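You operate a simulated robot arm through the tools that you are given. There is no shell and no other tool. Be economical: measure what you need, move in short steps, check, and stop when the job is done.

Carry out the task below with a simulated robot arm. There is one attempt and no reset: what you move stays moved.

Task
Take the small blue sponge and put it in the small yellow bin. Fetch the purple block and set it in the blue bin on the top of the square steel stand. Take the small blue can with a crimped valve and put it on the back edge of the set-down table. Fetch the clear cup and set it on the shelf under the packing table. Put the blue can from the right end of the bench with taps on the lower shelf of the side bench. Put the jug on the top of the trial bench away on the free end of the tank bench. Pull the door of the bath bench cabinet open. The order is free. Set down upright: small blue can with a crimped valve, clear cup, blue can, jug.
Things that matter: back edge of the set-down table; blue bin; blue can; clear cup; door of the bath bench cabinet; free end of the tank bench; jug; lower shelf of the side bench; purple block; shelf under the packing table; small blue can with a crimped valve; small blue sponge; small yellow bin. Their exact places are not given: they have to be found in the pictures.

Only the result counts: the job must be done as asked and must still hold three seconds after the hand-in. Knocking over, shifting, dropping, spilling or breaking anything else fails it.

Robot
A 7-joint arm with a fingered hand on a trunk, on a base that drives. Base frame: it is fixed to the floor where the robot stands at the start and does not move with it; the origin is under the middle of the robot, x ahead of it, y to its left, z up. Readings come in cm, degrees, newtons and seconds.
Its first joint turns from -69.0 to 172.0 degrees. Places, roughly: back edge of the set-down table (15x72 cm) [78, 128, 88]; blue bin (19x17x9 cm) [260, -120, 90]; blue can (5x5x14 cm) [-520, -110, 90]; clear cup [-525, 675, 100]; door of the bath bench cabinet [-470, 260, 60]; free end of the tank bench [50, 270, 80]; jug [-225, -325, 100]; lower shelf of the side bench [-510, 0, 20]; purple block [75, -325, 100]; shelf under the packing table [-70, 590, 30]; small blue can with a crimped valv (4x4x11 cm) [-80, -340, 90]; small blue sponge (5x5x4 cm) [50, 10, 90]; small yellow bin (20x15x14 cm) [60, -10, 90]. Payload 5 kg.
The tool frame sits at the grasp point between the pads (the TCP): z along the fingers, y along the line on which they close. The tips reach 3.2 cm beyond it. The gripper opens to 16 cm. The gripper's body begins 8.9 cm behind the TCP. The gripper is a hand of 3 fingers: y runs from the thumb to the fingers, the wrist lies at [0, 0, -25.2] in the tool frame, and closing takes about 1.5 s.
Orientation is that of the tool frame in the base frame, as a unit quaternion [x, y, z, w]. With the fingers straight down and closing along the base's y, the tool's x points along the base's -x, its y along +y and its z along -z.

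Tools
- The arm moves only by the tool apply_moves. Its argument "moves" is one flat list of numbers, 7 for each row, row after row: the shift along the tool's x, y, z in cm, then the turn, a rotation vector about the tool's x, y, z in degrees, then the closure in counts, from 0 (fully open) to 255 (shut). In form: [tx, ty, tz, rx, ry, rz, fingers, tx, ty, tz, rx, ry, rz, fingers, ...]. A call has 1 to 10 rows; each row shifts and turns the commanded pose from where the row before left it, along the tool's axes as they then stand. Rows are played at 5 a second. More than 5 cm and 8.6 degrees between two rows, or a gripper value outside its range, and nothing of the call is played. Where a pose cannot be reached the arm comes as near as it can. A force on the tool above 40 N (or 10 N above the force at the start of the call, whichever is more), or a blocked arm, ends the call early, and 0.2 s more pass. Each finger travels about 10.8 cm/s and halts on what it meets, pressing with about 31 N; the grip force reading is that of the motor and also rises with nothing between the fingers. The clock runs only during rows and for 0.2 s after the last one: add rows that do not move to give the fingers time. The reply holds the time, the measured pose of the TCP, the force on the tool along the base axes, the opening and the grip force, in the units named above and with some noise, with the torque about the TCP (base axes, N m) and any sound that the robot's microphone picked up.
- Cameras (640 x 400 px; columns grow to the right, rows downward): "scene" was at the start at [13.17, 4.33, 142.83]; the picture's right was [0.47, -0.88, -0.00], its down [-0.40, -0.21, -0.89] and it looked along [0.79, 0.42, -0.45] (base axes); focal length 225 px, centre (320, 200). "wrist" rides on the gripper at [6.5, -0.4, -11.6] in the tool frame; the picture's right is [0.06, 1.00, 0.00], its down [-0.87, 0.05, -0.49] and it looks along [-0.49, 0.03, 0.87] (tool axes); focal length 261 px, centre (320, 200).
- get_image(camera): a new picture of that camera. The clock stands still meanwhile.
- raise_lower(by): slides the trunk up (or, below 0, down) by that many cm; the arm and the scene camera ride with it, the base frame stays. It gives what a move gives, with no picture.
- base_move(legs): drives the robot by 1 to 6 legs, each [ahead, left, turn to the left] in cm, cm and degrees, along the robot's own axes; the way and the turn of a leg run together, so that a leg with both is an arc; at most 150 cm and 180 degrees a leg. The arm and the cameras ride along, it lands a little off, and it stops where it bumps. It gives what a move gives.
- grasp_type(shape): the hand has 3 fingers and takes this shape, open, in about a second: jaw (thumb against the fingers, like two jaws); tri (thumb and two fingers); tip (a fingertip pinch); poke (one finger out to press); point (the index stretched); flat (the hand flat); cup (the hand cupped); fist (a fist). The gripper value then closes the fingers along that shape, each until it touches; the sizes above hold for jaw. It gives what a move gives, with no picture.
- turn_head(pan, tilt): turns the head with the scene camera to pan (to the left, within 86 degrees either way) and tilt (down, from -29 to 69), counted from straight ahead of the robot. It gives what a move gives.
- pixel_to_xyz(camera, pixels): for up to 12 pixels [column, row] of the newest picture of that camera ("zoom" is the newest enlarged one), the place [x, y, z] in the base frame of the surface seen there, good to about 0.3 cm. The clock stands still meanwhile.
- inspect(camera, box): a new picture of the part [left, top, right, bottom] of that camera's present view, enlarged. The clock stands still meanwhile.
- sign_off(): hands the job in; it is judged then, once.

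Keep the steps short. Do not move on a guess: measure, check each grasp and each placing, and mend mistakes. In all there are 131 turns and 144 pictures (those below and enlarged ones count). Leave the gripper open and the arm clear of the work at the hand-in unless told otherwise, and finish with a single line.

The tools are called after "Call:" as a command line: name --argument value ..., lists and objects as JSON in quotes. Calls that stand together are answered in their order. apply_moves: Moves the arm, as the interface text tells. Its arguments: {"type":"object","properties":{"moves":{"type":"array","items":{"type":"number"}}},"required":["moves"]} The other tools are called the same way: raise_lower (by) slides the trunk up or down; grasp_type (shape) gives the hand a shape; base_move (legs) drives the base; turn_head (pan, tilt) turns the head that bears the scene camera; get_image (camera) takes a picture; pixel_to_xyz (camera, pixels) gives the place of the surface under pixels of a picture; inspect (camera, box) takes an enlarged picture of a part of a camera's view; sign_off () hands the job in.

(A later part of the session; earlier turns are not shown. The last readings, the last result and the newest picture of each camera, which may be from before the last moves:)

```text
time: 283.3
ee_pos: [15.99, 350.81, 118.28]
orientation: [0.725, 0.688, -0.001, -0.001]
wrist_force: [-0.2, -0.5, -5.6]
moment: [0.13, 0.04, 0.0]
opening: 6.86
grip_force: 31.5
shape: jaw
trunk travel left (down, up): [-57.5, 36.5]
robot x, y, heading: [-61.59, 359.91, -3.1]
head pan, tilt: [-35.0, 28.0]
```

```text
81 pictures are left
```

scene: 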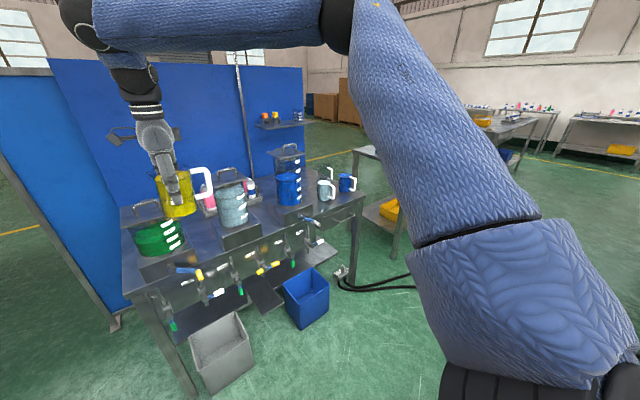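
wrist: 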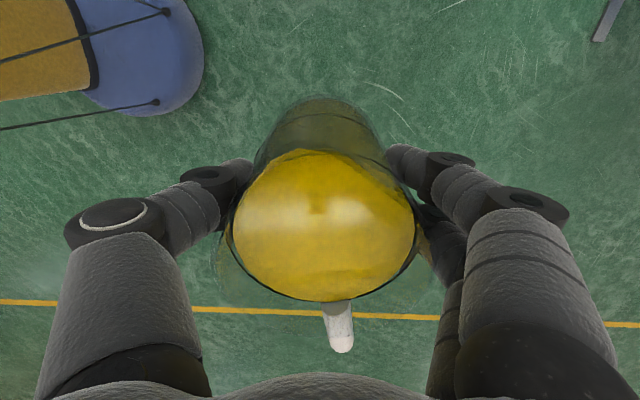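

The free end is to the right, past three tanks, with some cups near its edge. I zoom in and measure.

Call:
inspect --camera "scene" --box '[190, 130, 390, 260]'

Call:
pixel_to_xyz --camera "scene" --pixels '[[145, 205], [225, 172], [290, 147], [290, 190], [325, 190], [345, 183], [348, 205], [362, 198], [335, 172], [300, 215], [318, 215], [353, 180]]'

```text
3.08 times, centred on (290, 195) of scene
```

zoom: 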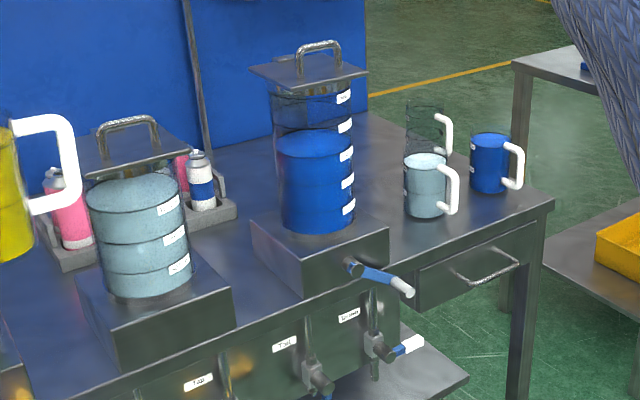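

```text
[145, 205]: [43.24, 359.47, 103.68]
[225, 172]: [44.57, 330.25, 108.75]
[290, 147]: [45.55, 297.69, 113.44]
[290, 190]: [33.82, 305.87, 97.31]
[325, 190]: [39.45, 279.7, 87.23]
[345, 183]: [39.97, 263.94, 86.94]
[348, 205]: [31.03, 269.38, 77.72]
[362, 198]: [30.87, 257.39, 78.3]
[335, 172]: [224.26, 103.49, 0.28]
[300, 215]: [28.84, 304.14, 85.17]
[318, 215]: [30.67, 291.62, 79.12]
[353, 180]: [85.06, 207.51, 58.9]
```

Tank tops reach 113, so I raise the trunk 15 cm, then strafe to y≈268 and look down at the free end.

Call:
raise_lower --by 15

Call:
base_move --legs '[[0, 0, 3.2], [0, -93, 0]]'

Call:
turn_head --pan 0 --tilt 38

Call:
get_image --camera "scene"

Call:
inspect --camera "scene" --box '[230, 140, 410, 260]'

```text
time: 285.1
ee_pos: [16.12, 350.81, 133.4]
orientation: [0.725, 0.688, -0.002, -0.002]
wrist_force: [-0.5, -0.8, -6.0]
moment: [0.07, 0.01, 0.01]
opening: 6.86
grip_force: 31.0
shape: jaw
trunk travel left (down, up): [-72.5, 21.5]
robot x, y, heading: [-61.32, 359.82, -3.3]
head pan, tilt: [-35.0, 28.0]
```

```text
time: 290.3
ee_pos: [17.65, 265.11, 133.24]
orientation: [0.696, 0.718, -0.001, -0.001]
wrist_force: [1.1, -0.6, -5.5]
moment: [0.12, 0.06, 0.02]
opening: 6.88
grip_force: 31.1
shape: jaw
trunk travel left (down, up): [-72.5, 21.5]
robot x, y, heading: [-60.14, 267.72, 1.7]
head pan, tilt: [-35.0, 28.0]
```

```text
time: 291.3
ee_pos: [17.75, 265.08, 133.42]
orientation: [0.696, 0.718, -0.001, -0.001]
wrist_force: [1.2, -0.9, -5.5]
moment: [0.11, 0.05, -0.01]
opening: 6.88
grip_force: 30.8
shape: jaw
trunk travel left (down, up): [-72.5, 21.5]
robot x, y, heading: [-59.95, 267.92, 1.5]
head pan, tilt: [0.0, 38.0]
```

```text
79 pictures are left
```

scene: 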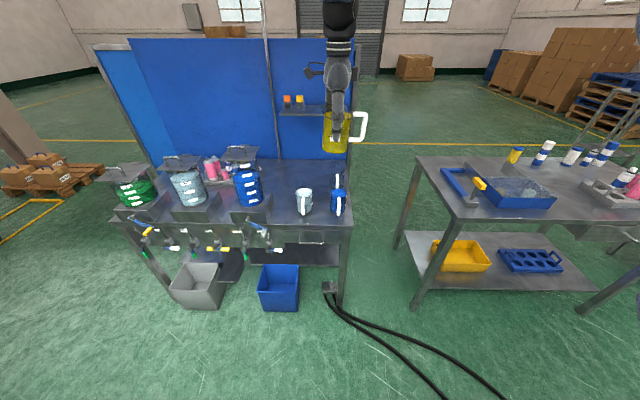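

```text
3.33 times, centred on (320, 200) of scene
```

zoom: 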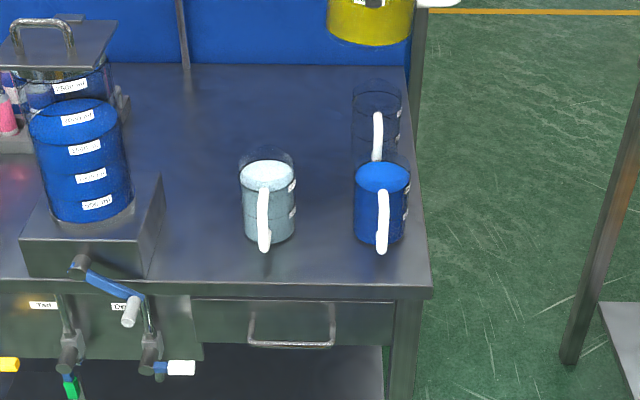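

Call:
pixel_to_xyz --camera "zoom" --pixels '[[260, 110], [300, 90], [200, 110], [320, 130], [260, 265], [320, 210], [320, 265], [268, 200], [380, 200], [404, 70], [430, 285], [340, 160]]'

Call:
turn_head --pan -5 --tilt 45

Call:
inspect --camera "scene" --box '[240, 80, 400, 200]'

```text
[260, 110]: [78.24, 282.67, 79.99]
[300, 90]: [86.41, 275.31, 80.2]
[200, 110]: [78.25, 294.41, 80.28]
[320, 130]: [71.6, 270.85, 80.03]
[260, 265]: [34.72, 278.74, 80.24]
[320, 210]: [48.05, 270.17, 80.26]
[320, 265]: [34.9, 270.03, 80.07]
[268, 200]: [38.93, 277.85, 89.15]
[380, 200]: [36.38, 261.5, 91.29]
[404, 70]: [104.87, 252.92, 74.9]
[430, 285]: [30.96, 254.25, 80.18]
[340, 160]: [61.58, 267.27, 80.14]
```

```text
time: 292.0
ee_pos: [17.64, 265.19, 133.45]
orientation: [0.697, 0.718, -0.001, -0.001]
wrist_force: [0.2, -0.9, -5.9]
moment: [0.11, 0.02, 0.04]
opening: 6.86
grip_force: 31.2
shape: jaw
trunk travel left (down, up): [-72.5, 21.5]
robot x, y, heading: [-59.99, 267.79, 1.4]
head pan, tilt: [-5.0, 45.0]
```

```text
3.33 times, centred on (320, 140) of scene
```

zoom: 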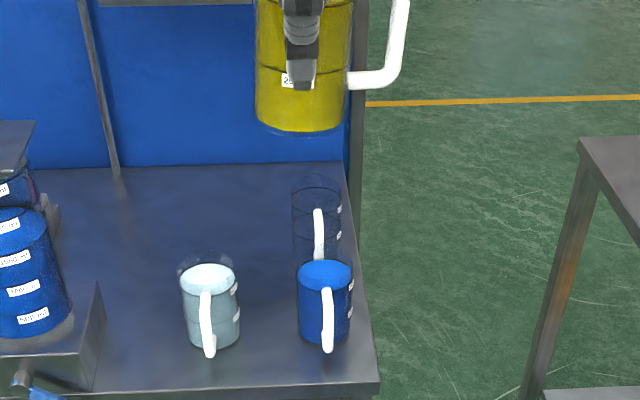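

Call:
pixel_to_xyz --camera "zoom" --pixels '[[318, 215], [320, 250], [325, 275], [208, 275], [210, 335], [328, 330], [315, 340], [345, 165], [240, 230], [265, 215], [100, 300], [50, 210]]'

Call:
pixel_to_xyz --camera "scene" --pixels '[[314, 104], [356, 90]]'

```text
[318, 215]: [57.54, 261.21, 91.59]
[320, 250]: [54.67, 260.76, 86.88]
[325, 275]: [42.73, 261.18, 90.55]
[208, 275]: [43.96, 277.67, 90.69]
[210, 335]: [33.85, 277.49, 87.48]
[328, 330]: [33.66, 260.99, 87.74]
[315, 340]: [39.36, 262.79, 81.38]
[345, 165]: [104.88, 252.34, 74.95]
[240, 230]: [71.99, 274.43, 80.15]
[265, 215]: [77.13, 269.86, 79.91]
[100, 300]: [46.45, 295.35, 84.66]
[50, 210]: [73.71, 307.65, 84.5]
```

```text
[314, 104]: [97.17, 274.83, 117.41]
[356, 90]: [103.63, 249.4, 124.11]
```

I check the floor in front of the bench (bins, hoses) before closing in.

Call:
get_image --camera "scene"

Call:
pixel_to_xyz --camera "scene" --pixels '[[270, 260], [305, 260], [220, 270], [345, 265], [345, 255], [375, 290], [270, 275], [300, 250]]'

```text
76 pictures are left
```

scene: 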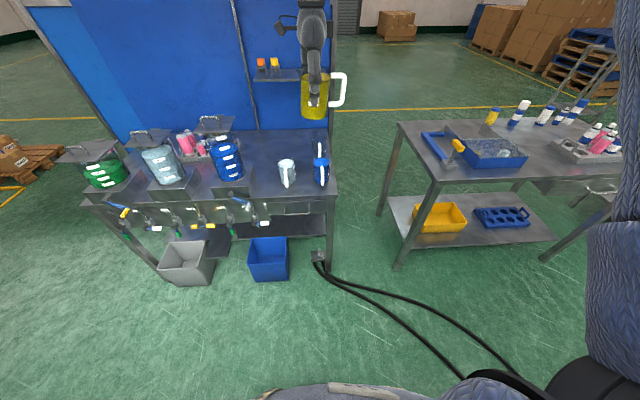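

```text
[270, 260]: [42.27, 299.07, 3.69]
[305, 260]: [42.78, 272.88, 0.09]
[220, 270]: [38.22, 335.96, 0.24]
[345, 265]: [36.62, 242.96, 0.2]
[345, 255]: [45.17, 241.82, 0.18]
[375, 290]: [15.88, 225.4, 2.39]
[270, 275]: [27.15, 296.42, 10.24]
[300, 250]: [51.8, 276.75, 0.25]
```

The floor is clear up to x≈27. I drive ahead 34 cm.

Call:
base_move --legs '[[34, 4, -1.5]]'

Call:
raise_lower --by -15

Call:
get_image --camera "wrist"

```text
time: 294.3
ee_pos: [52.25, 267.69, 133.23]
orientation: [0.705, 0.709, -0.002, -0.002]
wrist_force: [0.9, 0.6, -5.8]
moment: [0.12, 0.04, 0.03]
opening: 6.88
grip_force: 31.3
shape: jaw
trunk travel left (down, up): [-72.5, 21.5]
robot x, y, heading: [-25.49, 272.4, -0.0]
head pan, tilt: [-5.0, 45.0]
```

```text
time: 296.0
ee_pos: [52.16, 267.56, 118.39]
orientation: [0.705, 0.709, -0.001, -0.001]
wrist_force: [0.0, -1.0, -5.2]
moment: [0.11, 0.05, -0.01]
opening: 6.88
grip_force: 30.6
shape: jaw
trunk travel left (down, up): [-57.5, 36.5]
robot x, y, heading: [-25.61, 272.15, 0.0]
head pan, tilt: [-5.0, 45.0]
```

```text
75 pictures are left
```

wrist: 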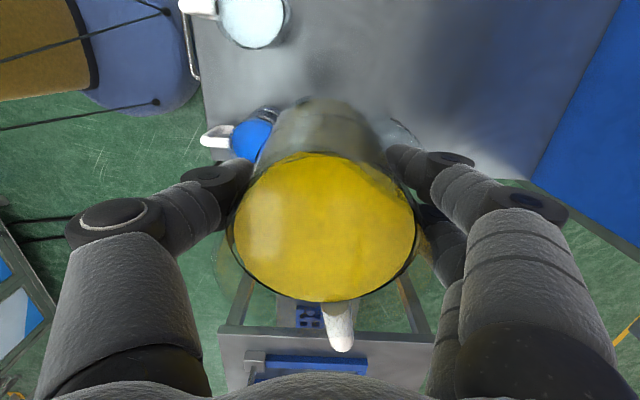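

I shift to (61,278), between the mugs and the tank, and lower slowly part way.

Call:
apply_moves --moves '[1, 0.9, 0, 0, 0, 0, 190, 2.1, 1.8, 0, 0, 0, 0, 190, 2.1, 1.8, 0, 0, 0, 0, 190, 2.1, 1.8, 0, 0, 0, 0, 190, 2.1, 1.8, 0, 0, 0, 0, 190, 1, 0.9, 0, 0, 0, 0, 190, 0, 0, 1, 0, 0, 0, 190, 0, 0, 2, 0, 0, 0, 190, 0, 0, 2, 0, 0, 0, 190, 0, 0, 2, 0, 0, 0, 190]'

Call:
apply_moves --moves '[0, 0, 2, 0, 0, 0, 190, 0, 0, 2, 0, 0, 0, 190, 0, 0, 2, 0, 0, 0, 190, 0, 0, 2, 0, 0, 0, 190, 0, 0, 2, 0, 0, 0, 190, 0, 0, 2, 0, 0, 0, 190, 0, 0, 2, 0, 0, 0, 190, 0, 0, 1, 0, 0, 0, 190]'

Call:
get_image --camera "scene"

Call:
inspect --camera "scene" --box '[240, 60, 420, 200]'

```text
time: 298.2
ee_pos: [61.12, 278.09, 111.11]
orientation: [0.705, 0.709, -0.001, -0.002]
wrist_force: [0.0, -0.3, -5.4]
moment: [0.08, 0.01, -0.01]
opening: 6.9
grip_force: 30.7
shape: jaw
trunk travel left (down, up): [-57.5, 36.5]
robot x, y, heading: [-25.9, 272.29, -0.2]
head pan, tilt: [-5.0, 45.0]
```

```text
time: 300.0
ee_pos: [61.06, 278.11, 96.3]
orientation: [0.705, 0.71, -0.001, -0.002]
wrist_force: [0.0, 1.2, -5.4]
moment: [0.12, -0.01, -0.03]
opening: 6.86
grip_force: 30.8
shape: jaw
trunk travel left (down, up): [-57.5, 36.5]
robot x, y, heading: [-25.86, 272.2, 0.0]
head pan, tilt: [-5.0, 45.0]
```

```text
74 pictures are left
```

scene: 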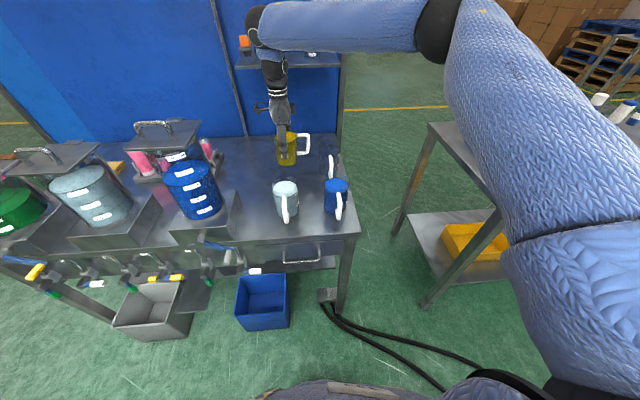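

```text
2.86 times, centred on (330, 130) of scene
```

zoom: 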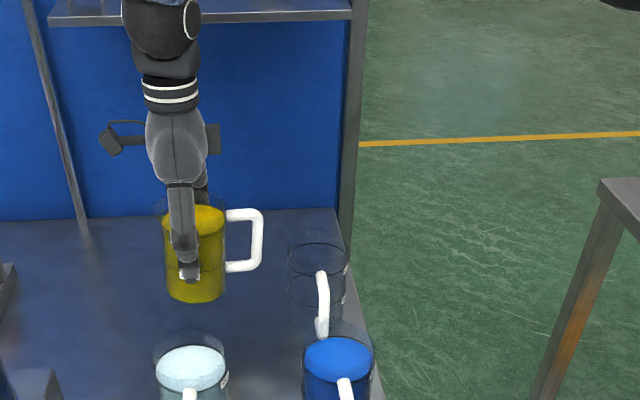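

The spot is clear. I lower 7.4 cm more, then in fine steps.

Call:
apply_moves --moves '[0, 0, 2, 0, 0, 0, 190, 0, 0, 2, 0, 0, 0, 190, 0, 0, 1.5, 0, 0, 0, 190, 0, 0, 1, 0, 0, 0, 190, 0, 0, 0.6, 0, 0, 0, 190, 0, 0, 0.3, 0, 0, 0, 190]'

Call:
inspect --camera "scene" --box '[250, 110, 370, 210]'

```text
time: 301.4
ee_pos: [60.94, 278.16, 89.03]
orientation: [0.705, 0.709, -0.001, -0.002]
wrist_force: [-0.1, -0.3, -5.7]
moment: [0.14, 0.01, 0.02]
opening: 6.86
grip_force: 30.7
shape: jaw
trunk travel left (down, up): [-57.5, 36.5]
robot x, y, heading: [-25.63, 271.92, 0.2]
head pan, tilt: [-5.0, 45.0]
```

```text
4.00 times, centred on (310, 160) of scene
```

zoom: 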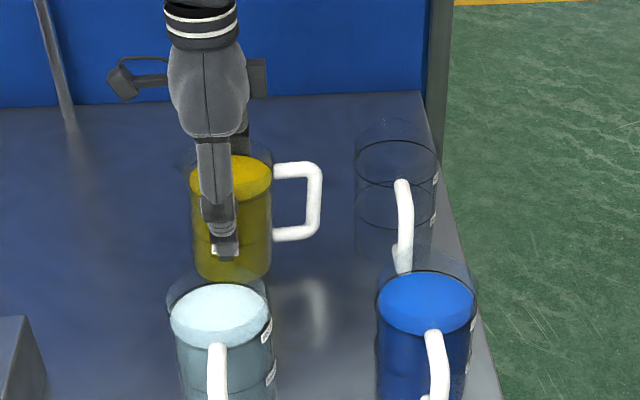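

Call:
apply_moves --moves '[0, 0, 0.3, 0, 0, 0, 190, 0, 0, 0.3, 0, 0, 0, 190, 0, 0, 0, 0, 0, 0, 190]'

```text
time: 302.2
ee_pos: [60.92, 278.06, 88.38]
orientation: [0.705, 0.709, -0.002, 0.0]
wrist_force: [-0.8, 0.0, -5.6]
moment: [0.08, 0.0, 0.0]
opening: 6.85
grip_force: 31.2
shape: jaw
trunk travel left (down, up): [-57.5, 36.5]
robot x, y, heading: [-25.5, 271.95, 0.3]
head pan, tilt: [-5.0, 45.0]
```

No contact yet, so I continue in 0.2 cm steps.

Call:
apply_moves --moves '[0, 0, 0.2, 0, 0, 0, 190, 0, 0, 0.2, 0, 0, 0, 190, 0, 0, 0, 0, 0, 0, 190]'

```text
time: 303.0
ee_pos: [60.9, 278.2, 88.0]
orientation: [0.705, 0.709, -0.001, -0.001]
wrist_force: [0.3, 4.1, 5.1]
moment: [-0.07, -0.04, -0.02]
opening: 6.86
grip_force: 31.0
shape: jaw
trunk travel left (down, up): [-57.5, 36.5]
robot x, y, heading: [-25.29, 272.39, -0.1]
head pan, tilt: [-5.0, 45.0]
```

The force went from -5.6 to +5 N: it stands on the bench. I open slowly and rise straight up.

Call:
apply_moves --moves '[0, 0, 0, 0, 0, 0, 145, 0, 0, 0, 0, 0, 0, 130, 0, 0, 0, 0, 0, 0, 112, 0, 0, 0, 0, 0, 0, 95, 0, 0, 0, 0, 0, 0, 95, 0, 0, -3, 0, 0, 0, 95, 0, 0, -4, 0, 0, 0, 95, 0, 0, -4.5, 0, 0, 0, 95, 0, 0, -4.5, 0, 0, 0, 95, 0, 0, -4.5, 0, 0, 0, 95]'

Call:
inspect --camera "scene" --box '[230, 60, 390, 210]'

```text
time: 305.2
ee_pos: [60.65, 278.18, 108.86]
orientation: [0.706, 0.709, -0.002, 0.0]
wrist_force: [-1.1, -0.5, 0.8]
moment: [-0.03, -0.01, 0.01]
opening: 9.98
grip_force: 0.1
shape: jaw
trunk travel left (down, up): [-57.5, 36.5]
robot x, y, heading: [-25.75, 271.89, 0.3]
head pan, tilt: [-5.0, 45.0]
```

```text
2.67 times, centred on (310, 135) of scene
```

zoom: 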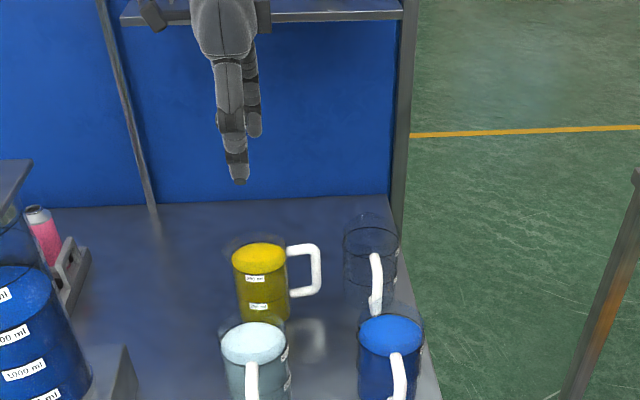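

The jug stands upright on the free end. I raise, retract, back off, and drive north to look at the packing table and the way west.

Call:
raise_lower --by 20

Call:
apply_moves --moves '[-1, -4.8, 0, 0, 0, 0, 60, -1, -4.8, 0, 0, 0, 0, 60, -1, -4.8, 0, 0, 0, 0, 60]'

Call:
base_move --legs '[[-35, 0, 0], [0, 110, 0], [0, 103, 0], [0, 0, 90]]'

Call:
turn_head --pan 0 --tilt 30

Call:
get_image --camera "scene"

Call:
turn_head --pan 75 --tilt 15

Call:
get_image --camera "scene"

```text
time: 307.4
ee_pos: [60.8, 278.1, 128.88]
orientation: [0.705, 0.709, -0.002, -0.002]
wrist_force: [0.5, -1.5, -1.4]
moment: [0.0, -0.01, 0.0]
opening: 9.99
grip_force: 0.1
shape: jaw
trunk travel left (down, up): [-77.5, 16.5]
robot x, y, heading: [-26.03, 272.37, 0.0]
head pan, tilt: [-5.0, 45.0]
```

```text
time: 308.2
ee_pos: [46.3, 274.85, 128.93]
orientation: [0.705, 0.709, 0.0, -0.002]
wrist_force: [-1.2, -0.2, -0.5]
moment: [0.02, -0.04, 0.04]
opening: 12.22
grip_force: 0.0
shape: jaw
trunk travel left (down, up): [-77.5, 16.5]
robot x, y, heading: [-25.94, 272.21, -0.2]
head pan, tilt: [-5.0, 45.0]
```

```text
time: 324.4
ee_pos: [-58.97, 557.67, 128.91]
orientation: [0.012, 1.0, -0.002, 0.001]
wrist_force: [-0.9, -0.5, -0.1]
moment: [0.01, 0.03, -0.01]
opening: 12.22
grip_force: 0.1
shape: jaw
trunk travel left (down, up): [-77.5, 16.5]
robot x, y, heading: [-58.12, 485.51, 88.2]
head pan, tilt: [-5.0, 45.0]
```

```text
time: 325.2
ee_pos: [-59.05, 557.64, 128.93]
orientation: [0.013, 1.0, -0.001, 0.0]
wrist_force: [0.4, -0.2, -0.8]
moment: [0.01, 0.01, -0.01]
opening: 12.21
grip_force: 0.2
shape: jaw
trunk travel left (down, up): [-77.5, 16.5]
robot x, y, heading: [-58.1, 485.48, 88.3]
head pan, tilt: [0.0, 30.0]
```

```text
70 pictures are left
```

scene: 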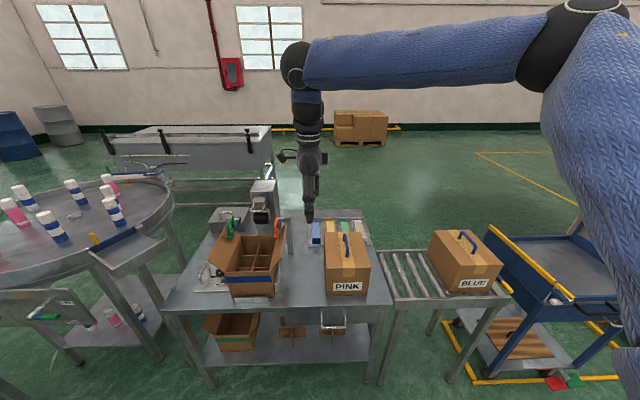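

```text
time: 326.6
ee_pos: [-58.98, 557.45, 128.94]
orientation: [0.012, 1.0, -0.001, 0.0]
wrist_force: [-0.1, 0.5, 0.5]
moment: [0.0, 0.0, 0.0]
opening: 12.2
grip_force: 0.1
shape: jaw
trunk travel left (down, up): [-77.5, 16.5]
robot x, y, heading: [-58.41, 485.07, 88.5]
head pan, tilt: [75.0, 15.0]
```

```text
69 pictures are left
```

scene: 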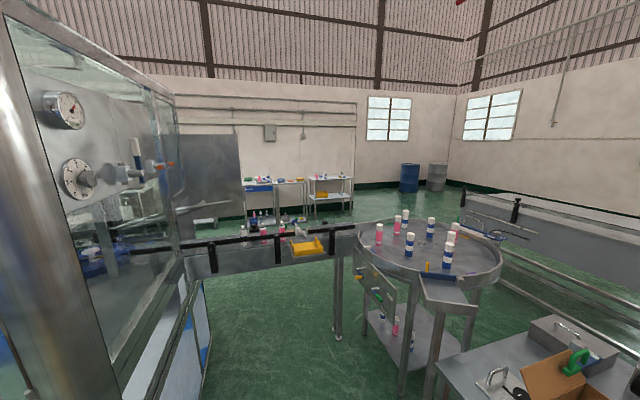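

A conveyor joins machine 2 to the round table, so I measure whether there is a lane north of the round table, before the long trough.

Call:
pixel_to_xyz --camera "scene" --pixels '[[338, 335], [402, 385], [450, 345], [500, 250], [365, 240], [425, 222], [475, 210], [560, 270], [625, 335], [510, 330], [420, 205], [390, 215]]'

Call:
inspect --camera "scene" --box '[220, 150, 640, 400]'

```text
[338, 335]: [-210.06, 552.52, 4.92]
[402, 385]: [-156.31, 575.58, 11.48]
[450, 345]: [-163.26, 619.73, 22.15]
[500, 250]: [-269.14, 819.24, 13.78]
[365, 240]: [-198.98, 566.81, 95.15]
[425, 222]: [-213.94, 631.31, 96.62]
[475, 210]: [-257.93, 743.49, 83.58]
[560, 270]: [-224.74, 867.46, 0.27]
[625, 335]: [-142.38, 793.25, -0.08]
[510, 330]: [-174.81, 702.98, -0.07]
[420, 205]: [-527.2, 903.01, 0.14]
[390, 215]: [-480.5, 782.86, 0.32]
```

```text
1.52 times, centred on (430, 275) of scene
```

zoom: 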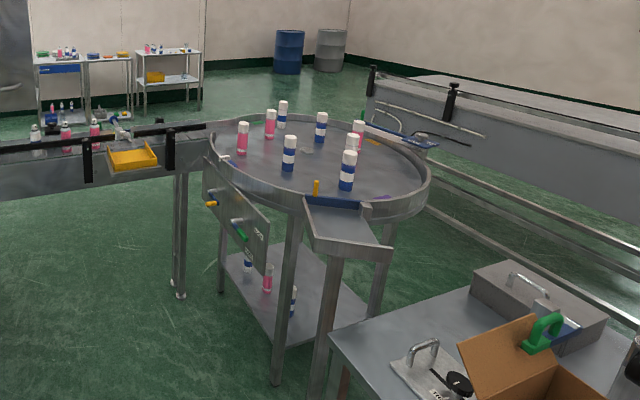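

There is a usable lane (y≈660–740) north of the packing table for later. For now I go back around the east and through the table gap to the west side, for the blue can, the door, and then the cup.

Call:
base_move --legs '[[0, 0, 1.5], [0, -120, 0], [0, -112, 0], [-150, 0, 0], [-150, 0, 0], [-120, 0, 0]]'

```text
time: 358.1
ee_pos: [173.42, 141.48, 128.99]
orientation: [0.013, 1.0, -0.001, 0.0]
wrist_force: [0.7, -0.2, 0.6]
moment: [0.04, -0.03, -0.02]
opening: 12.21
grip_force: 0.0
shape: jaw
trunk travel left (down, up): [-77.5, 16.5]
robot x, y, heading: [173.81, 68.82, 88.5]
head pan, tilt: [75.0, 15.0]
```

Call:
base_move --legs '[[-12.8, 0, 0], [0, 0, 91.5], [50, 0, 0]]'

```text
time: 365.8
ee_pos: [51.52, 53.46, 128.94]
orientation: [0.71, -0.704, 0.002, -0.002]
wrist_force: [0.1, -0.3, -0.5]
moment: [-0.01, -0.02, -0.02]
opening: 12.21
grip_force: 0.1
shape: jaw
trunk travel left (down, up): [-77.5, 16.5]
robot x, y, heading: [123.73, 56.14, -180.4]
head pan, tilt: [75.0, 15.0]
```

I am lined up at y=56.1. I go through in stages.

Call:
base_move --legs '[[70, 0, 0.4]]'

```text
time: 369.6
ee_pos: [-17.41, 51.75, 128.94]
orientation: [0.715, -0.699, 0.002, -0.002]
wrist_force: [-0.7, 0.4, -0.3]
moment: [0.02, 0.0, -0.01]
opening: 12.19
grip_force: 0.1
shape: jaw
trunk travel left (down, up): [-77.5, 16.5]
robot x, y, heading: [54.7, 55.47, -178.9]
head pan, tilt: [75.0, 15.0]
```

Call:
base_move --legs '[[0, -0.5, -1.1], [75, 0, 0], [45, 0, 0], [0, 147, 0]]'

Call:
turn_head --pan -10 --tilt 18

Call:
get_image --camera "scene"

```text
time: 376.4
ee_pos: [-134.7, 54.32, 130.05]
orientation: [-0.704, 0.71, 0.008, 0.0]
wrist_force: [0.4, 0.4, -0.5]
moment: [0.0, 0.03, -0.01]
opening: 12.23
grip_force: 0.0
shape: jaw
trunk travel left (down, up): [-77.5, 16.5]
robot x, y, heading: [-64.08, 57.08, 179.2]
head pan, tilt: [75.0, 15.0]
stopped in leg 3: the robot was blocked; the commanded pose is now the measured one
```

```text
time: 378.0
ee_pos: [-134.72, 54.09, 130.14]
orientation: [-0.704, 0.71, 0.008, -0.001]
wrist_force: [-1.5, -0.7, -0.3]
moment: [-0.02, -0.02, 0.02]
opening: 12.24
grip_force: 0.0
shape: jaw
trunk travel left (down, up): [-77.5, 16.5]
robot x, y, heading: [-64.45, 57.0, 179.1]
head pan, tilt: [-10.0, 18.0]
```

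```text
67 pictures are left
```

scene: 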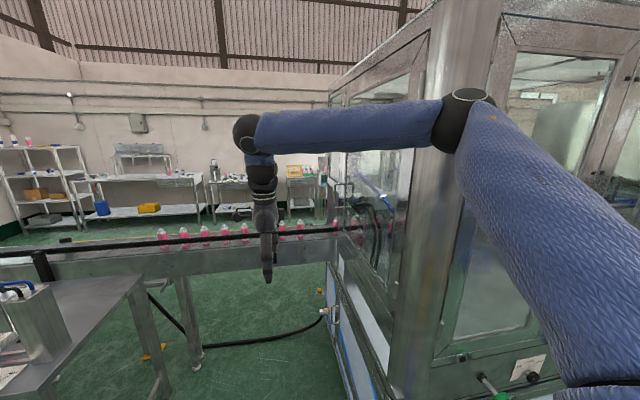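

The forearm touched machine 1's frame and the base stopped. I back off east, strafe south to the lane at y≈-243, and drive west along it.

Call:
base_move --legs '[[-15, 0, 0], [0, 150, 0], [0, 148, 0]]'

Call:
turn_head --pan 0 --tilt 18

Call:
get_image --camera "scene"

```text
time: 393.5
ee_pos: [-133.1, -244.24, 128.64]
orientation: [-0.691, 0.723, -0.003, 0.002]
wrist_force: [0.1, -0.3, -0.2]
moment: [0.01, -0.02, 0.0]
opening: 12.21
grip_force: 0.0
shape: jaw
trunk travel left (down, up): [-77.5, 16.5]
robot x, y, heading: [-60.45, -245.12, 176.9]
head pan, tilt: [-10.0, 18.0]
```

```text
time: 394.2
ee_pos: [-133.0, -244.2, 128.66]
orientation: [-0.691, 0.723, -0.003, 0.002]
wrist_force: [-0.3, 0.0, 0.5]
moment: [-0.03, -0.01, -0.02]
opening: 12.21
grip_force: 0.1
shape: jaw
trunk travel left (down, up): [-77.5, 16.5]
robot x, y, heading: [-60.97, -245.3, 176.8]
head pan, tilt: [0.0, 18.0]
```

```text
66 pictures are left
```

scene: 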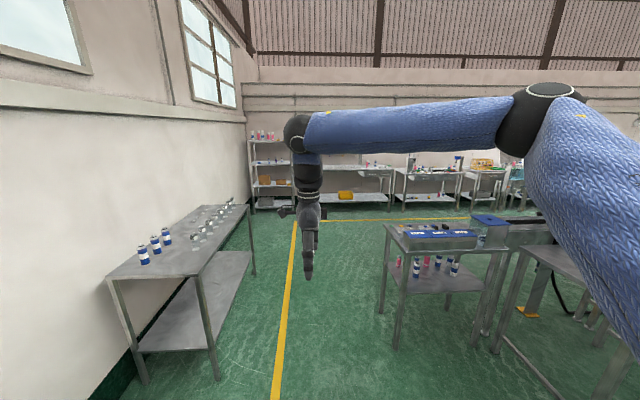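

The lane is clear. I drive west, then north to face the bench with taps.

Call:
base_move --legs '[[0, 0, 3.1], [150, 0, 0], [150, 0, 0], [40, 0, 0], [0, -125, 0]]'

Call:
turn_head --pan -15 --tilt 25

Call:
get_image --camera "scene"

```text
time: 417.3
ee_pos: [-475.25, -116.66, 128.75]
orientation: [-0.7, 0.714, -0.003, 0.002]
wrist_force: [0.1, 0.6, 0.8]
moment: [0.0, -0.01, -0.01]
opening: 12.23
grip_force: 0.1
shape: jaw
trunk travel left (down, up): [-77.5, 16.5]
robot x, y, heading: [-403.03, -115.67, 178.5]
head pan, tilt: [0.0, 18.0]
```

```text
time: 418.0
ee_pos: [-475.31, -116.71, 128.62]
orientation: [-0.7, 0.714, -0.003, 0.002]
wrist_force: [-0.3, 0.1, -0.6]
moment: [-0.03, 0.0, -0.02]
opening: 12.21
grip_force: 0.0
shape: jaw
trunk travel left (down, up): [-77.5, 16.5]
robot x, y, heading: [-402.59, -115.51, 178.2]
head pan, tilt: [-15.0, 25.0]
```

```text
65 pictures are left
```

scene: 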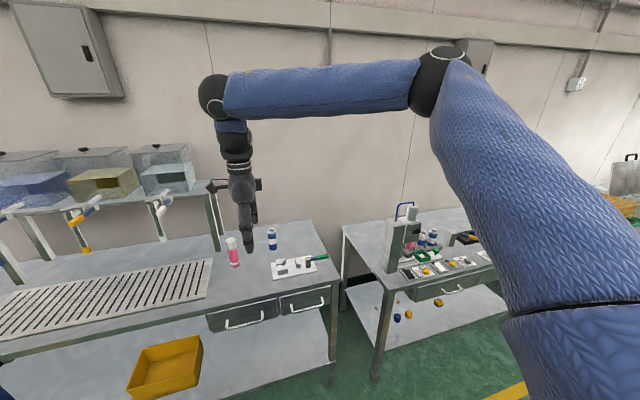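

The blue can is at (272,240) on the right end of the tap bench. The side bench with its lower shelf is to the right. I measure both.

Call:
inspect --camera "scene" --box '[200, 190, 500, 390]'

Call:
pixel_to_xyz --camera "scene" --pixels '[[272, 246], [272, 230], [267, 240], [278, 240], [233, 255], [300, 262], [375, 375], [335, 285], [390, 330], [420, 325], [460, 310], [345, 225]]'

```text
2.00 times, centred on (350, 290) of scene
```

zoom: 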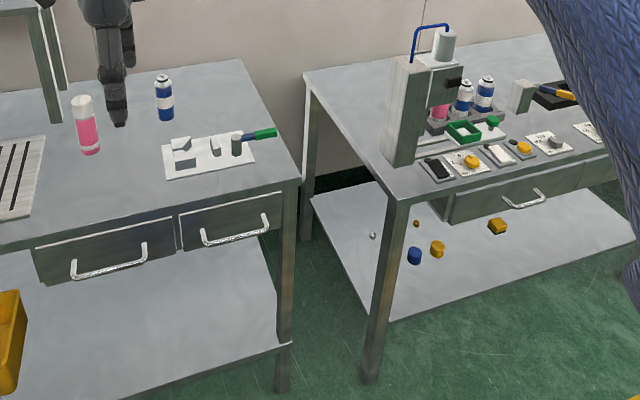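

```text
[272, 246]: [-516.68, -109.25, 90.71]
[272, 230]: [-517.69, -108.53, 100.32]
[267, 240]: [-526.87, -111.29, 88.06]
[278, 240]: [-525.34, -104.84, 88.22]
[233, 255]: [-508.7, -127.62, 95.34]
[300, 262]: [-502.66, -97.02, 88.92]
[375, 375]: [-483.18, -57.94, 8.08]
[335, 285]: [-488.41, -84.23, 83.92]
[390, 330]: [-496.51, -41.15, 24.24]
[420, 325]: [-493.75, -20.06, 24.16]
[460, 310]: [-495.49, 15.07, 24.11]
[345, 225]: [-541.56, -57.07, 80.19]
```

The blue can is centred near (-519,-109), from z 88 to 102. The side bench's shelf is at z≈24. To place it under there the hand must come in tilted, so I lower the trunk 20, turn the wrist back 90° and pitch it about 50° forward, out in the free air.

Call:
raise_lower --by -17

Call:
apply_moves --moves '[0, 0, 0, 0, 0, -8.5, 60, 0, 0, 0, 0, 0, -8.5, 60, 0, 0, 0, 0, 0, -8.5, 60, 0, 0, 0, 0, 0, -8.5, 60, 0, 0, 0, 0, 0, -8.5, 60, 0, 0, 0, 0, 0, -8.5, 60, 0, 0, 0, 0, 0, -8.5, 60, 0, 0, 0, 0, 0, -8.5, 60, 0, 0, 0, 0, 0, -8.5, 60, 0, 0, 0, 0, 0, -8.5, 60]'

Call:
apply_moves --moves '[0, 0, 0, 0, 0, -3, 60, 0, 0, 0, 0, -8.5, 0, 60, 0, 0, 0, 0, -8.5, 0, 60, 0, 0, 0, 0, -8.5, 0, 60, 0, 0, 0, 0, -8.5, 0, 60, 0, 0, 0, 0, -8.5, 0, 60, 0, 0, 0, 0, -8.5, 0, 60]'

Call:
get_image --camera "scene"

```text
time: 419.9
ee_pos: [-475.24, -116.66, 111.67]
orientation: [-0.7, 0.714, -0.002, 0.003]
wrist_force: [0.9, 0.1, 0.3]
moment: [0.03, -0.01, -0.03]
opening: 12.22
grip_force: 0.1
shape: jaw
trunk travel left (down, up): [-60.5, 33.5]
robot x, y, heading: [-402.78, -115.5, 178.5]
head pan, tilt: [-15.0, 25.0]
```

```text
time: 422.1
ee_pos: [-475.3, -116.66, 111.65]
orientation: [0.999, -0.051, 0.004, -0.001]
wrist_force: [0.2, 0.6, -0.6]
moment: [-0.01, 0.03, -0.01]
opening: 12.24
grip_force: 0.1
shape: jaw
trunk travel left (down, up): [-60.5, 33.5]
robot x, y, heading: [-403.24, -116.01, 178.4]
head pan, tilt: [-15.0, 25.0]
```

```text
time: 423.8
ee_pos: [-475.15, -116.83, 111.7]
orientation: [0.903, -0.025, -0.428, -0.013]
wrist_force: [-0.3, -1.6, 0.2]
moment: [-0.01, 0.0, -0.04]
opening: 12.21
grip_force: 0.0
shape: jaw
trunk travel left (down, up): [-60.5, 33.5]
robot x, y, heading: [-403.12, -115.74, 178.5]
head pan, tilt: [-15.0, 25.0]
```

```text
63 pictures are left
```

scene: 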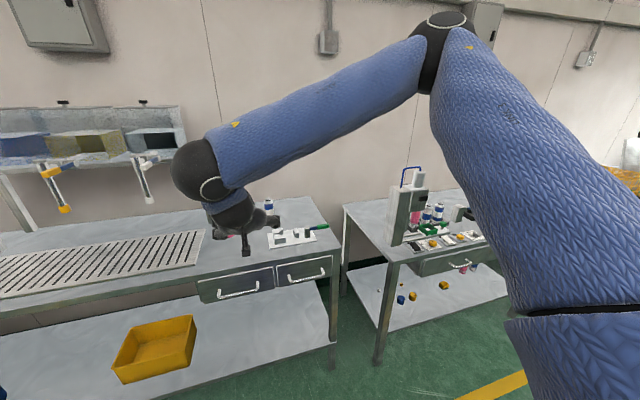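

The hand is pitched about 51° forward. I drive ahead 34 cm and right 7.5 so that the TCP sits behind and above the can.

Call:
base_move --legs '[[34, -6.7, 1.5]]'

Call:
turn_head --pan -5 --tilt 35

Call:
get_image --camera "scene"

Call:
get_image --camera "wrist"

```text
time: 426.0
ee_pos: [-509.35, -110.67, 111.49]
orientation: [0.904, -0.017, -0.427, -0.009]
wrist_force: [-0.3, -0.5, -0.8]
moment: [-0.01, 0.0, 0.0]
opening: 12.24
grip_force: 0.1
shape: jaw
trunk travel left (down, up): [-60.5, 33.5]
robot x, y, heading: [-436.57, -108.12, 179.6]
head pan, tilt: [-15.0, 25.0]
```

```text
time: 426.7
ee_pos: [-509.25, -110.75, 111.71]
orientation: [0.904, -0.016, -0.427, -0.009]
wrist_force: [-0.2, 0.4, 0.7]
moment: [0.01, -0.01, 0.01]
opening: 12.2
grip_force: 0.1
shape: jaw
trunk travel left (down, up): [-60.5, 33.5]
robot x, y, heading: [-436.96, -108.4, 179.5]
head pan, tilt: [-5.0, 35.0]
```

```text
62 pictures are left
```

scene: 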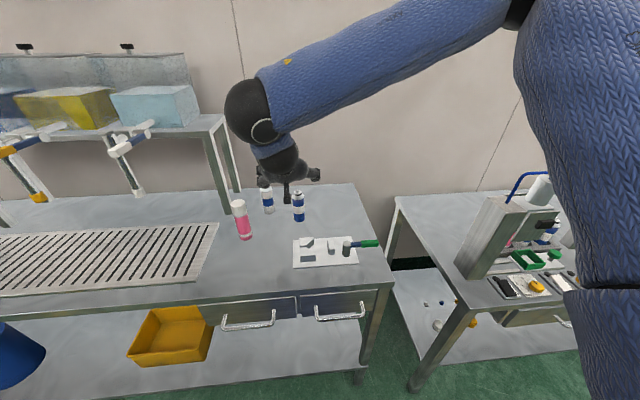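

```text
61 pictures are left
```

wrist: 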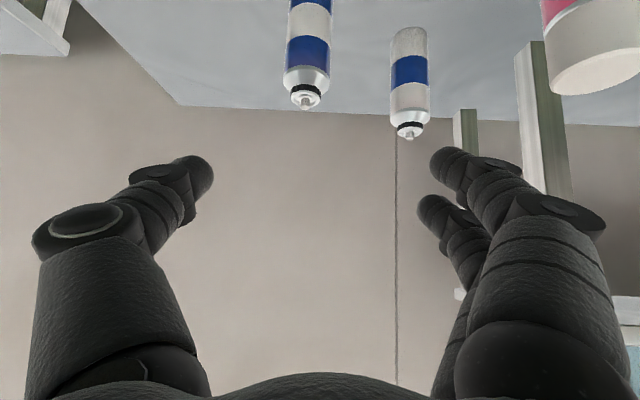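

There is a second can (white with a blue band) just to the left of the blue one. I measure both.

Call:
inspect --camera "scene" --box '[220, 150, 380, 270]'

Call:
pixel_to_xyz --camera "wrist" --pixels '[[307, 50], [306, 82], [290, 50], [324, 50], [410, 70], [393, 60], [427, 60], [410, 118]]'

Call:
pixel_to_xyz --camera "scene" --pixels '[[299, 216], [299, 205], [266, 205], [242, 225], [300, 262], [330, 245]]'

```text
3.33 times, centred on (300, 210) of scene
```

zoom: 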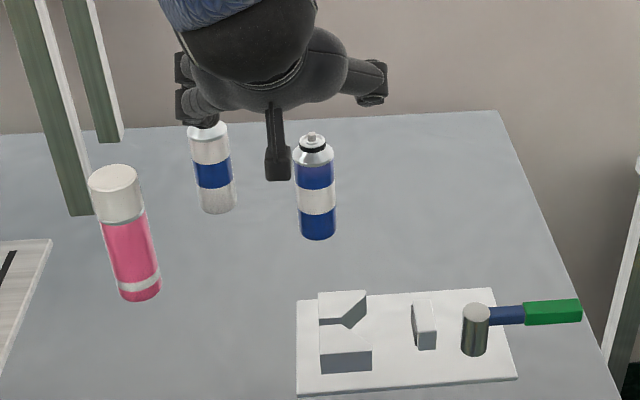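

```text
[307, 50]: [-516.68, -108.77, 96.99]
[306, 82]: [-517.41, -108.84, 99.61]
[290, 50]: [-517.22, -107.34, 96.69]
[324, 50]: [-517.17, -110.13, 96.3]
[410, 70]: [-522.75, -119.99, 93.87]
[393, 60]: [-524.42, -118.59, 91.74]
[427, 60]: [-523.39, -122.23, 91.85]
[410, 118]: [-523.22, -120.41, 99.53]
```

```text
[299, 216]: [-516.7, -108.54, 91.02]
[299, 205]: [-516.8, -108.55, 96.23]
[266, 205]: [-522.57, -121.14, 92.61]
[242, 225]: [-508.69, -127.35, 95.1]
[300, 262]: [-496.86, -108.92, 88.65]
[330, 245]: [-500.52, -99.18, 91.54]
```

The blue can's centre is (-518.8,-108.8). I narrow the fingers to about 9 cm and approach along the tilted axis to just short of it.

Call:
apply_moves --moves '[0, 0, 0, 0, 0, 0, 112, 2.6, -0.75, 3.9, 0, 0, 0, 112, 2.65, -0.75, 3.9, 0, 0, 0, 112, 0, 0, 3, 0, 0, 0, 112]'

Call:
get_image --camera "wrist"

Call:
inspect --camera "scene" --box '[220, 140, 380, 270]'

```text
time: 427.7
ee_pos: [-514.23, -108.84, 100.67]
orientation: [0.904, -0.016, -0.427, -0.008]
wrist_force: [-0.4, -0.4, -0.5]
moment: [-0.02, 0.01, 0.0]
opening: 9.05
grip_force: 0.1
shape: jaw
trunk travel left (down, up): [-60.5, 33.5]
robot x, y, heading: [-437.07, -108.29, 179.8]
head pan, tilt: [-5.0, 35.0]
```

```text
59 pictures are left
```

wrist: 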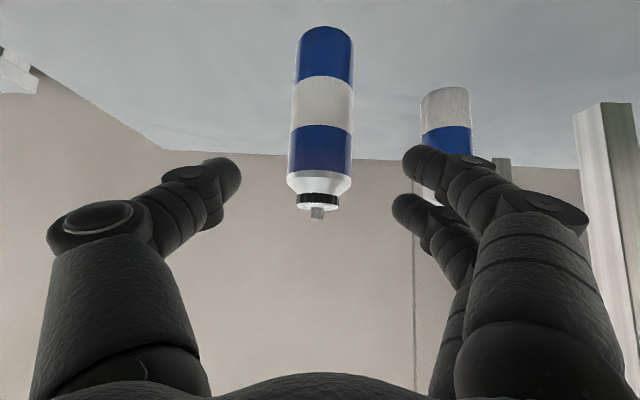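

```text
3.08 times, centred on (300, 205) of scene
```

zoom: 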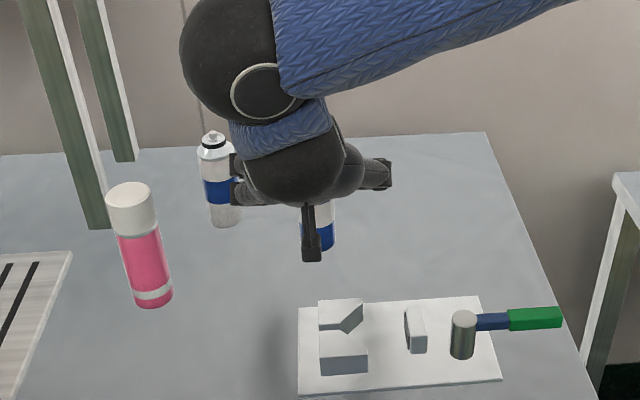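

It is aligned. I advance 6 cm, close, and lift 4 cm vertically.

Call:
apply_moves --moves '[0, 0, 3, 0, 0, 0, 112, 0, 0, 3, 0, 0, 0, 112, 0, 0, 0, 0, 0, 0, 160, 0, 0, 0, 0, 0, 0, 210, 0, 0, 0, 0, 0, 0, 235, 0, 0, 0, 0, 0, 0, 235, 0, 0, 0, 0, 0, 0, 235, -3.1, 0, -2.5, 0, 0, 0, 235]'

Call:
get_image --camera "wrist"

```text
time: 429.5
ee_pos: [-518.88, -108.78, 101.04]
orientation: [0.904, -0.015, -0.427, -0.007]
wrist_force: [-0.2, -0.5, -1.1]
moment: [0.0, 0.03, 0.01]
opening: 2.55
grip_force: 30.3
shape: jaw
trunk travel left (down, up): [-60.5, 33.5]
robot x, y, heading: [-437.01, -108.54, 179.6]
head pan, tilt: [-5.0, 35.0]
```

```text
57 pictures are left
```

wrist: 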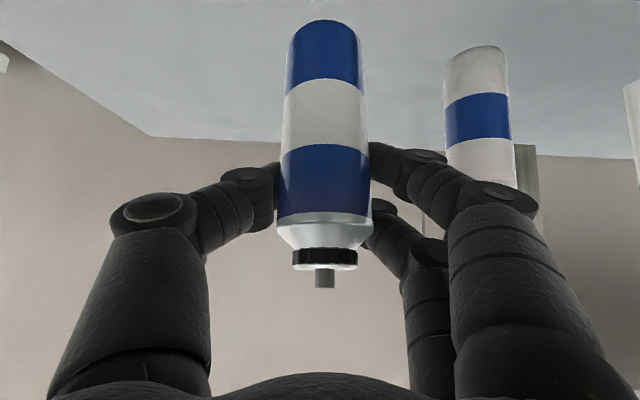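

The can is held upright, its bottom 9 cm below the TCP. I lift 8 cm, back off, and strafe to face the side bench.

Call:
apply_moves --moves '[-3.1, 0, -2.5, 0, 0, 0, 235, -3.1, 0, -2.5, 0, 0, 0, 235]'

Call:
base_move --legs '[[-65, 0, 0], [0, -128, 0]]'

Call:
raise_lower --by -50

Call:
turn_head --pan 0 --tilt 25

Call:
get_image --camera "scene"

```text
time: 430.1
ee_pos: [-518.93, -108.81, 108.87]
orientation: [0.904, -0.016, -0.427, -0.008]
wrist_force: [0.0, 0.1, -1.3]
moment: [-0.02, 0.0, 0.02]
opening: 2.54
grip_force: 31.2
shape: jaw
trunk travel left (down, up): [-60.5, 33.5]
robot x, y, heading: [-436.87, -108.23, 179.3]
head pan, tilt: [-5.0, 35.0]
```

```text
time: 439.9
ee_pos: [-451.89, 20.99, 108.75]
orientation: [0.904, -0.021, -0.428, -0.01]
wrist_force: [-0.5, 0.9, -0.4]
moment: [-0.04, 0.01, 0.01]
opening: 2.53
grip_force: 30.7
shape: jaw
trunk travel left (down, up): [-60.5, 33.5]
robot x, y, heading: [-369.73, 20.67, 178.7]
head pan, tilt: [-5.0, 35.0]
```

```text
refused: -50 is not a number from -40 to 40
```

```text
time: 440.6
ee_pos: [-451.85, 20.92, 108.84]
orientation: [0.904, -0.021, -0.428, -0.011]
wrist_force: [0.9, -0.5, -1.6]
moment: [0.02, -0.02, -0.02]
opening: 2.54
grip_force: 30.6
shape: jaw
trunk travel left (down, up): [-60.5, 33.5]
robot x, y, heading: [-369.59, 20.22, 179.0]
head pan, tilt: [0.0, 25.0]
```

```text
56 pictures are left
```

scene: 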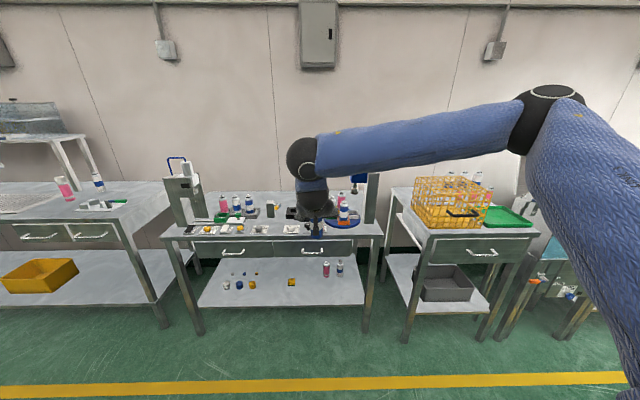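

I lower the trunk in two steps and look into the lower shelf.

Call:
raise_lower --by -36

Call:
inspect --camera "scene" --box '[160, 120, 420, 320]'

Call:
pixel_to_xyz --camera "zoom" --pixels '[[320, 190], [330, 240], [100, 240], [510, 230], [405, 190], [445, 190], [350, 160], [350, 215], [300, 215], [200, 150], [430, 230], [350, 60]]'

```text
time: 444.1
ee_pos: [-451.81, 21.03, 72.81]
orientation: [0.904, -0.02, -0.427, -0.01]
wrist_force: [0.2, -1.1, -1.0]
moment: [-0.02, -0.01, 0.02]
opening: 2.53
grip_force: 30.8
shape: jaw
trunk travel left (down, up): [-24.5, 69.5]
robot x, y, heading: [-369.44, 20.22, 178.9]
head pan, tilt: [0.0, 25.0]
```

```text
2.00 times, centred on (290, 220) of scene
```

zoom: 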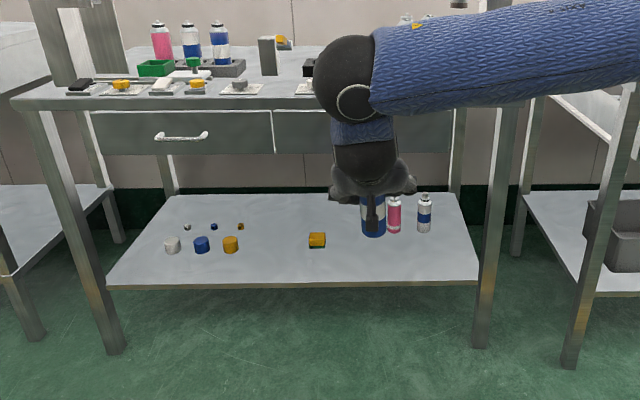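

```text
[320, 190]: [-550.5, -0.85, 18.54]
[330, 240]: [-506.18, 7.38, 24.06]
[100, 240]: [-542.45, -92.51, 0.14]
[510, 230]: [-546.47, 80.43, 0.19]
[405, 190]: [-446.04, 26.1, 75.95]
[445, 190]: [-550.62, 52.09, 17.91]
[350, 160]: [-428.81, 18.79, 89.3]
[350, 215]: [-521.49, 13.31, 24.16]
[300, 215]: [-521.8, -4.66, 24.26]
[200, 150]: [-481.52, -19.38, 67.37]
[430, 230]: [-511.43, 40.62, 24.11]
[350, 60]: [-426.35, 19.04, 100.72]
```

The shelf's top is z 24.1. There is a free stretch between the small parts (y≤-26) and the yellow block (y≥0), so the target is about (-498,-12). I lower the trunk and arm, strafe left 33 cm, and check.

Call:
raise_lower --by -24

Call:
apply_moves --moves '[3.3, 0, 2.7, 0, 0, 0, 235, 3.3, 0, 2.7, 0, 0, 0, 235, 3.0, 0, 2.4, 0, 0, 0, 235]'

Call:
base_move --legs '[[0, 33, 1]]'

Call:
get_image --camera "scene"

Call:
inspect --camera "scene" --box '[220, 130, 440, 300]'

```text
time: 446.6
ee_pos: [-451.87, 21.13, 48.91]
orientation: [0.904, -0.02, -0.427, -0.01]
wrist_force: [-0.3, 0.3, -1.1]
moment: [-0.03, 0.01, 0.03]
opening: 2.53
grip_force: 31.0
shape: jaw
trunk travel left (down, up): [-0.5, 93.5]
robot x, y, heading: [-369.99, 20.6, 178.7]
head pan, tilt: [0.0, 25.0]
```

```text
time: 447.4
ee_pos: [-451.67, 20.97, 36.57]
orientation: [0.904, -0.021, -0.427, -0.01]
wrist_force: [0.5, 0.4, -0.3]
moment: [0.01, -0.06, 0.0]
opening: 2.54
grip_force: 30.9
shape: jaw
trunk travel left (down, up): [-0.5, 93.5]
robot x, y, heading: [-370.05, 20.69, 179.2]
head pan, tilt: [0.0, 25.0]
```

```text
time: 449.5
ee_pos: [-451.85, -13.98, 36.52]
orientation: [0.904, -0.01, -0.427, -0.005]
wrist_force: [0.0, -0.3, -1.6]
moment: [0.01, 0.01, -0.02]
opening: 2.52
grip_force: 31.0
shape: jaw
trunk travel left (down, up): [-0.5, 93.5]
robot x, y, heading: [-369.87, -12.4, -179.8]
head pan, tilt: [0.0, 25.0]
```

```text
54 pictures are left
```

scene: 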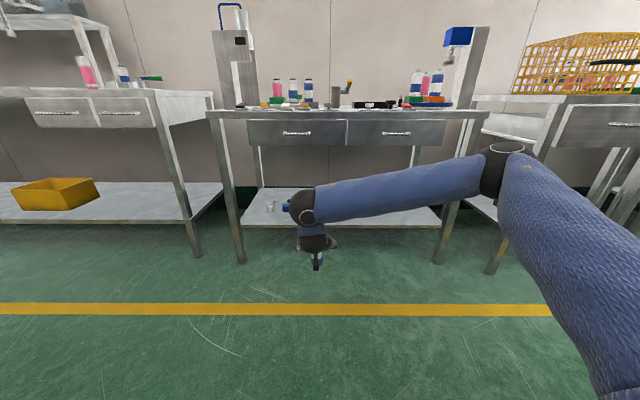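

```text
2.35 times, centred on (330, 215) of scene
```

zoom: 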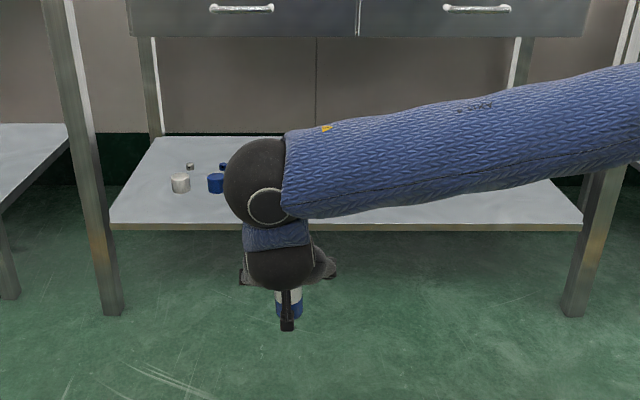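

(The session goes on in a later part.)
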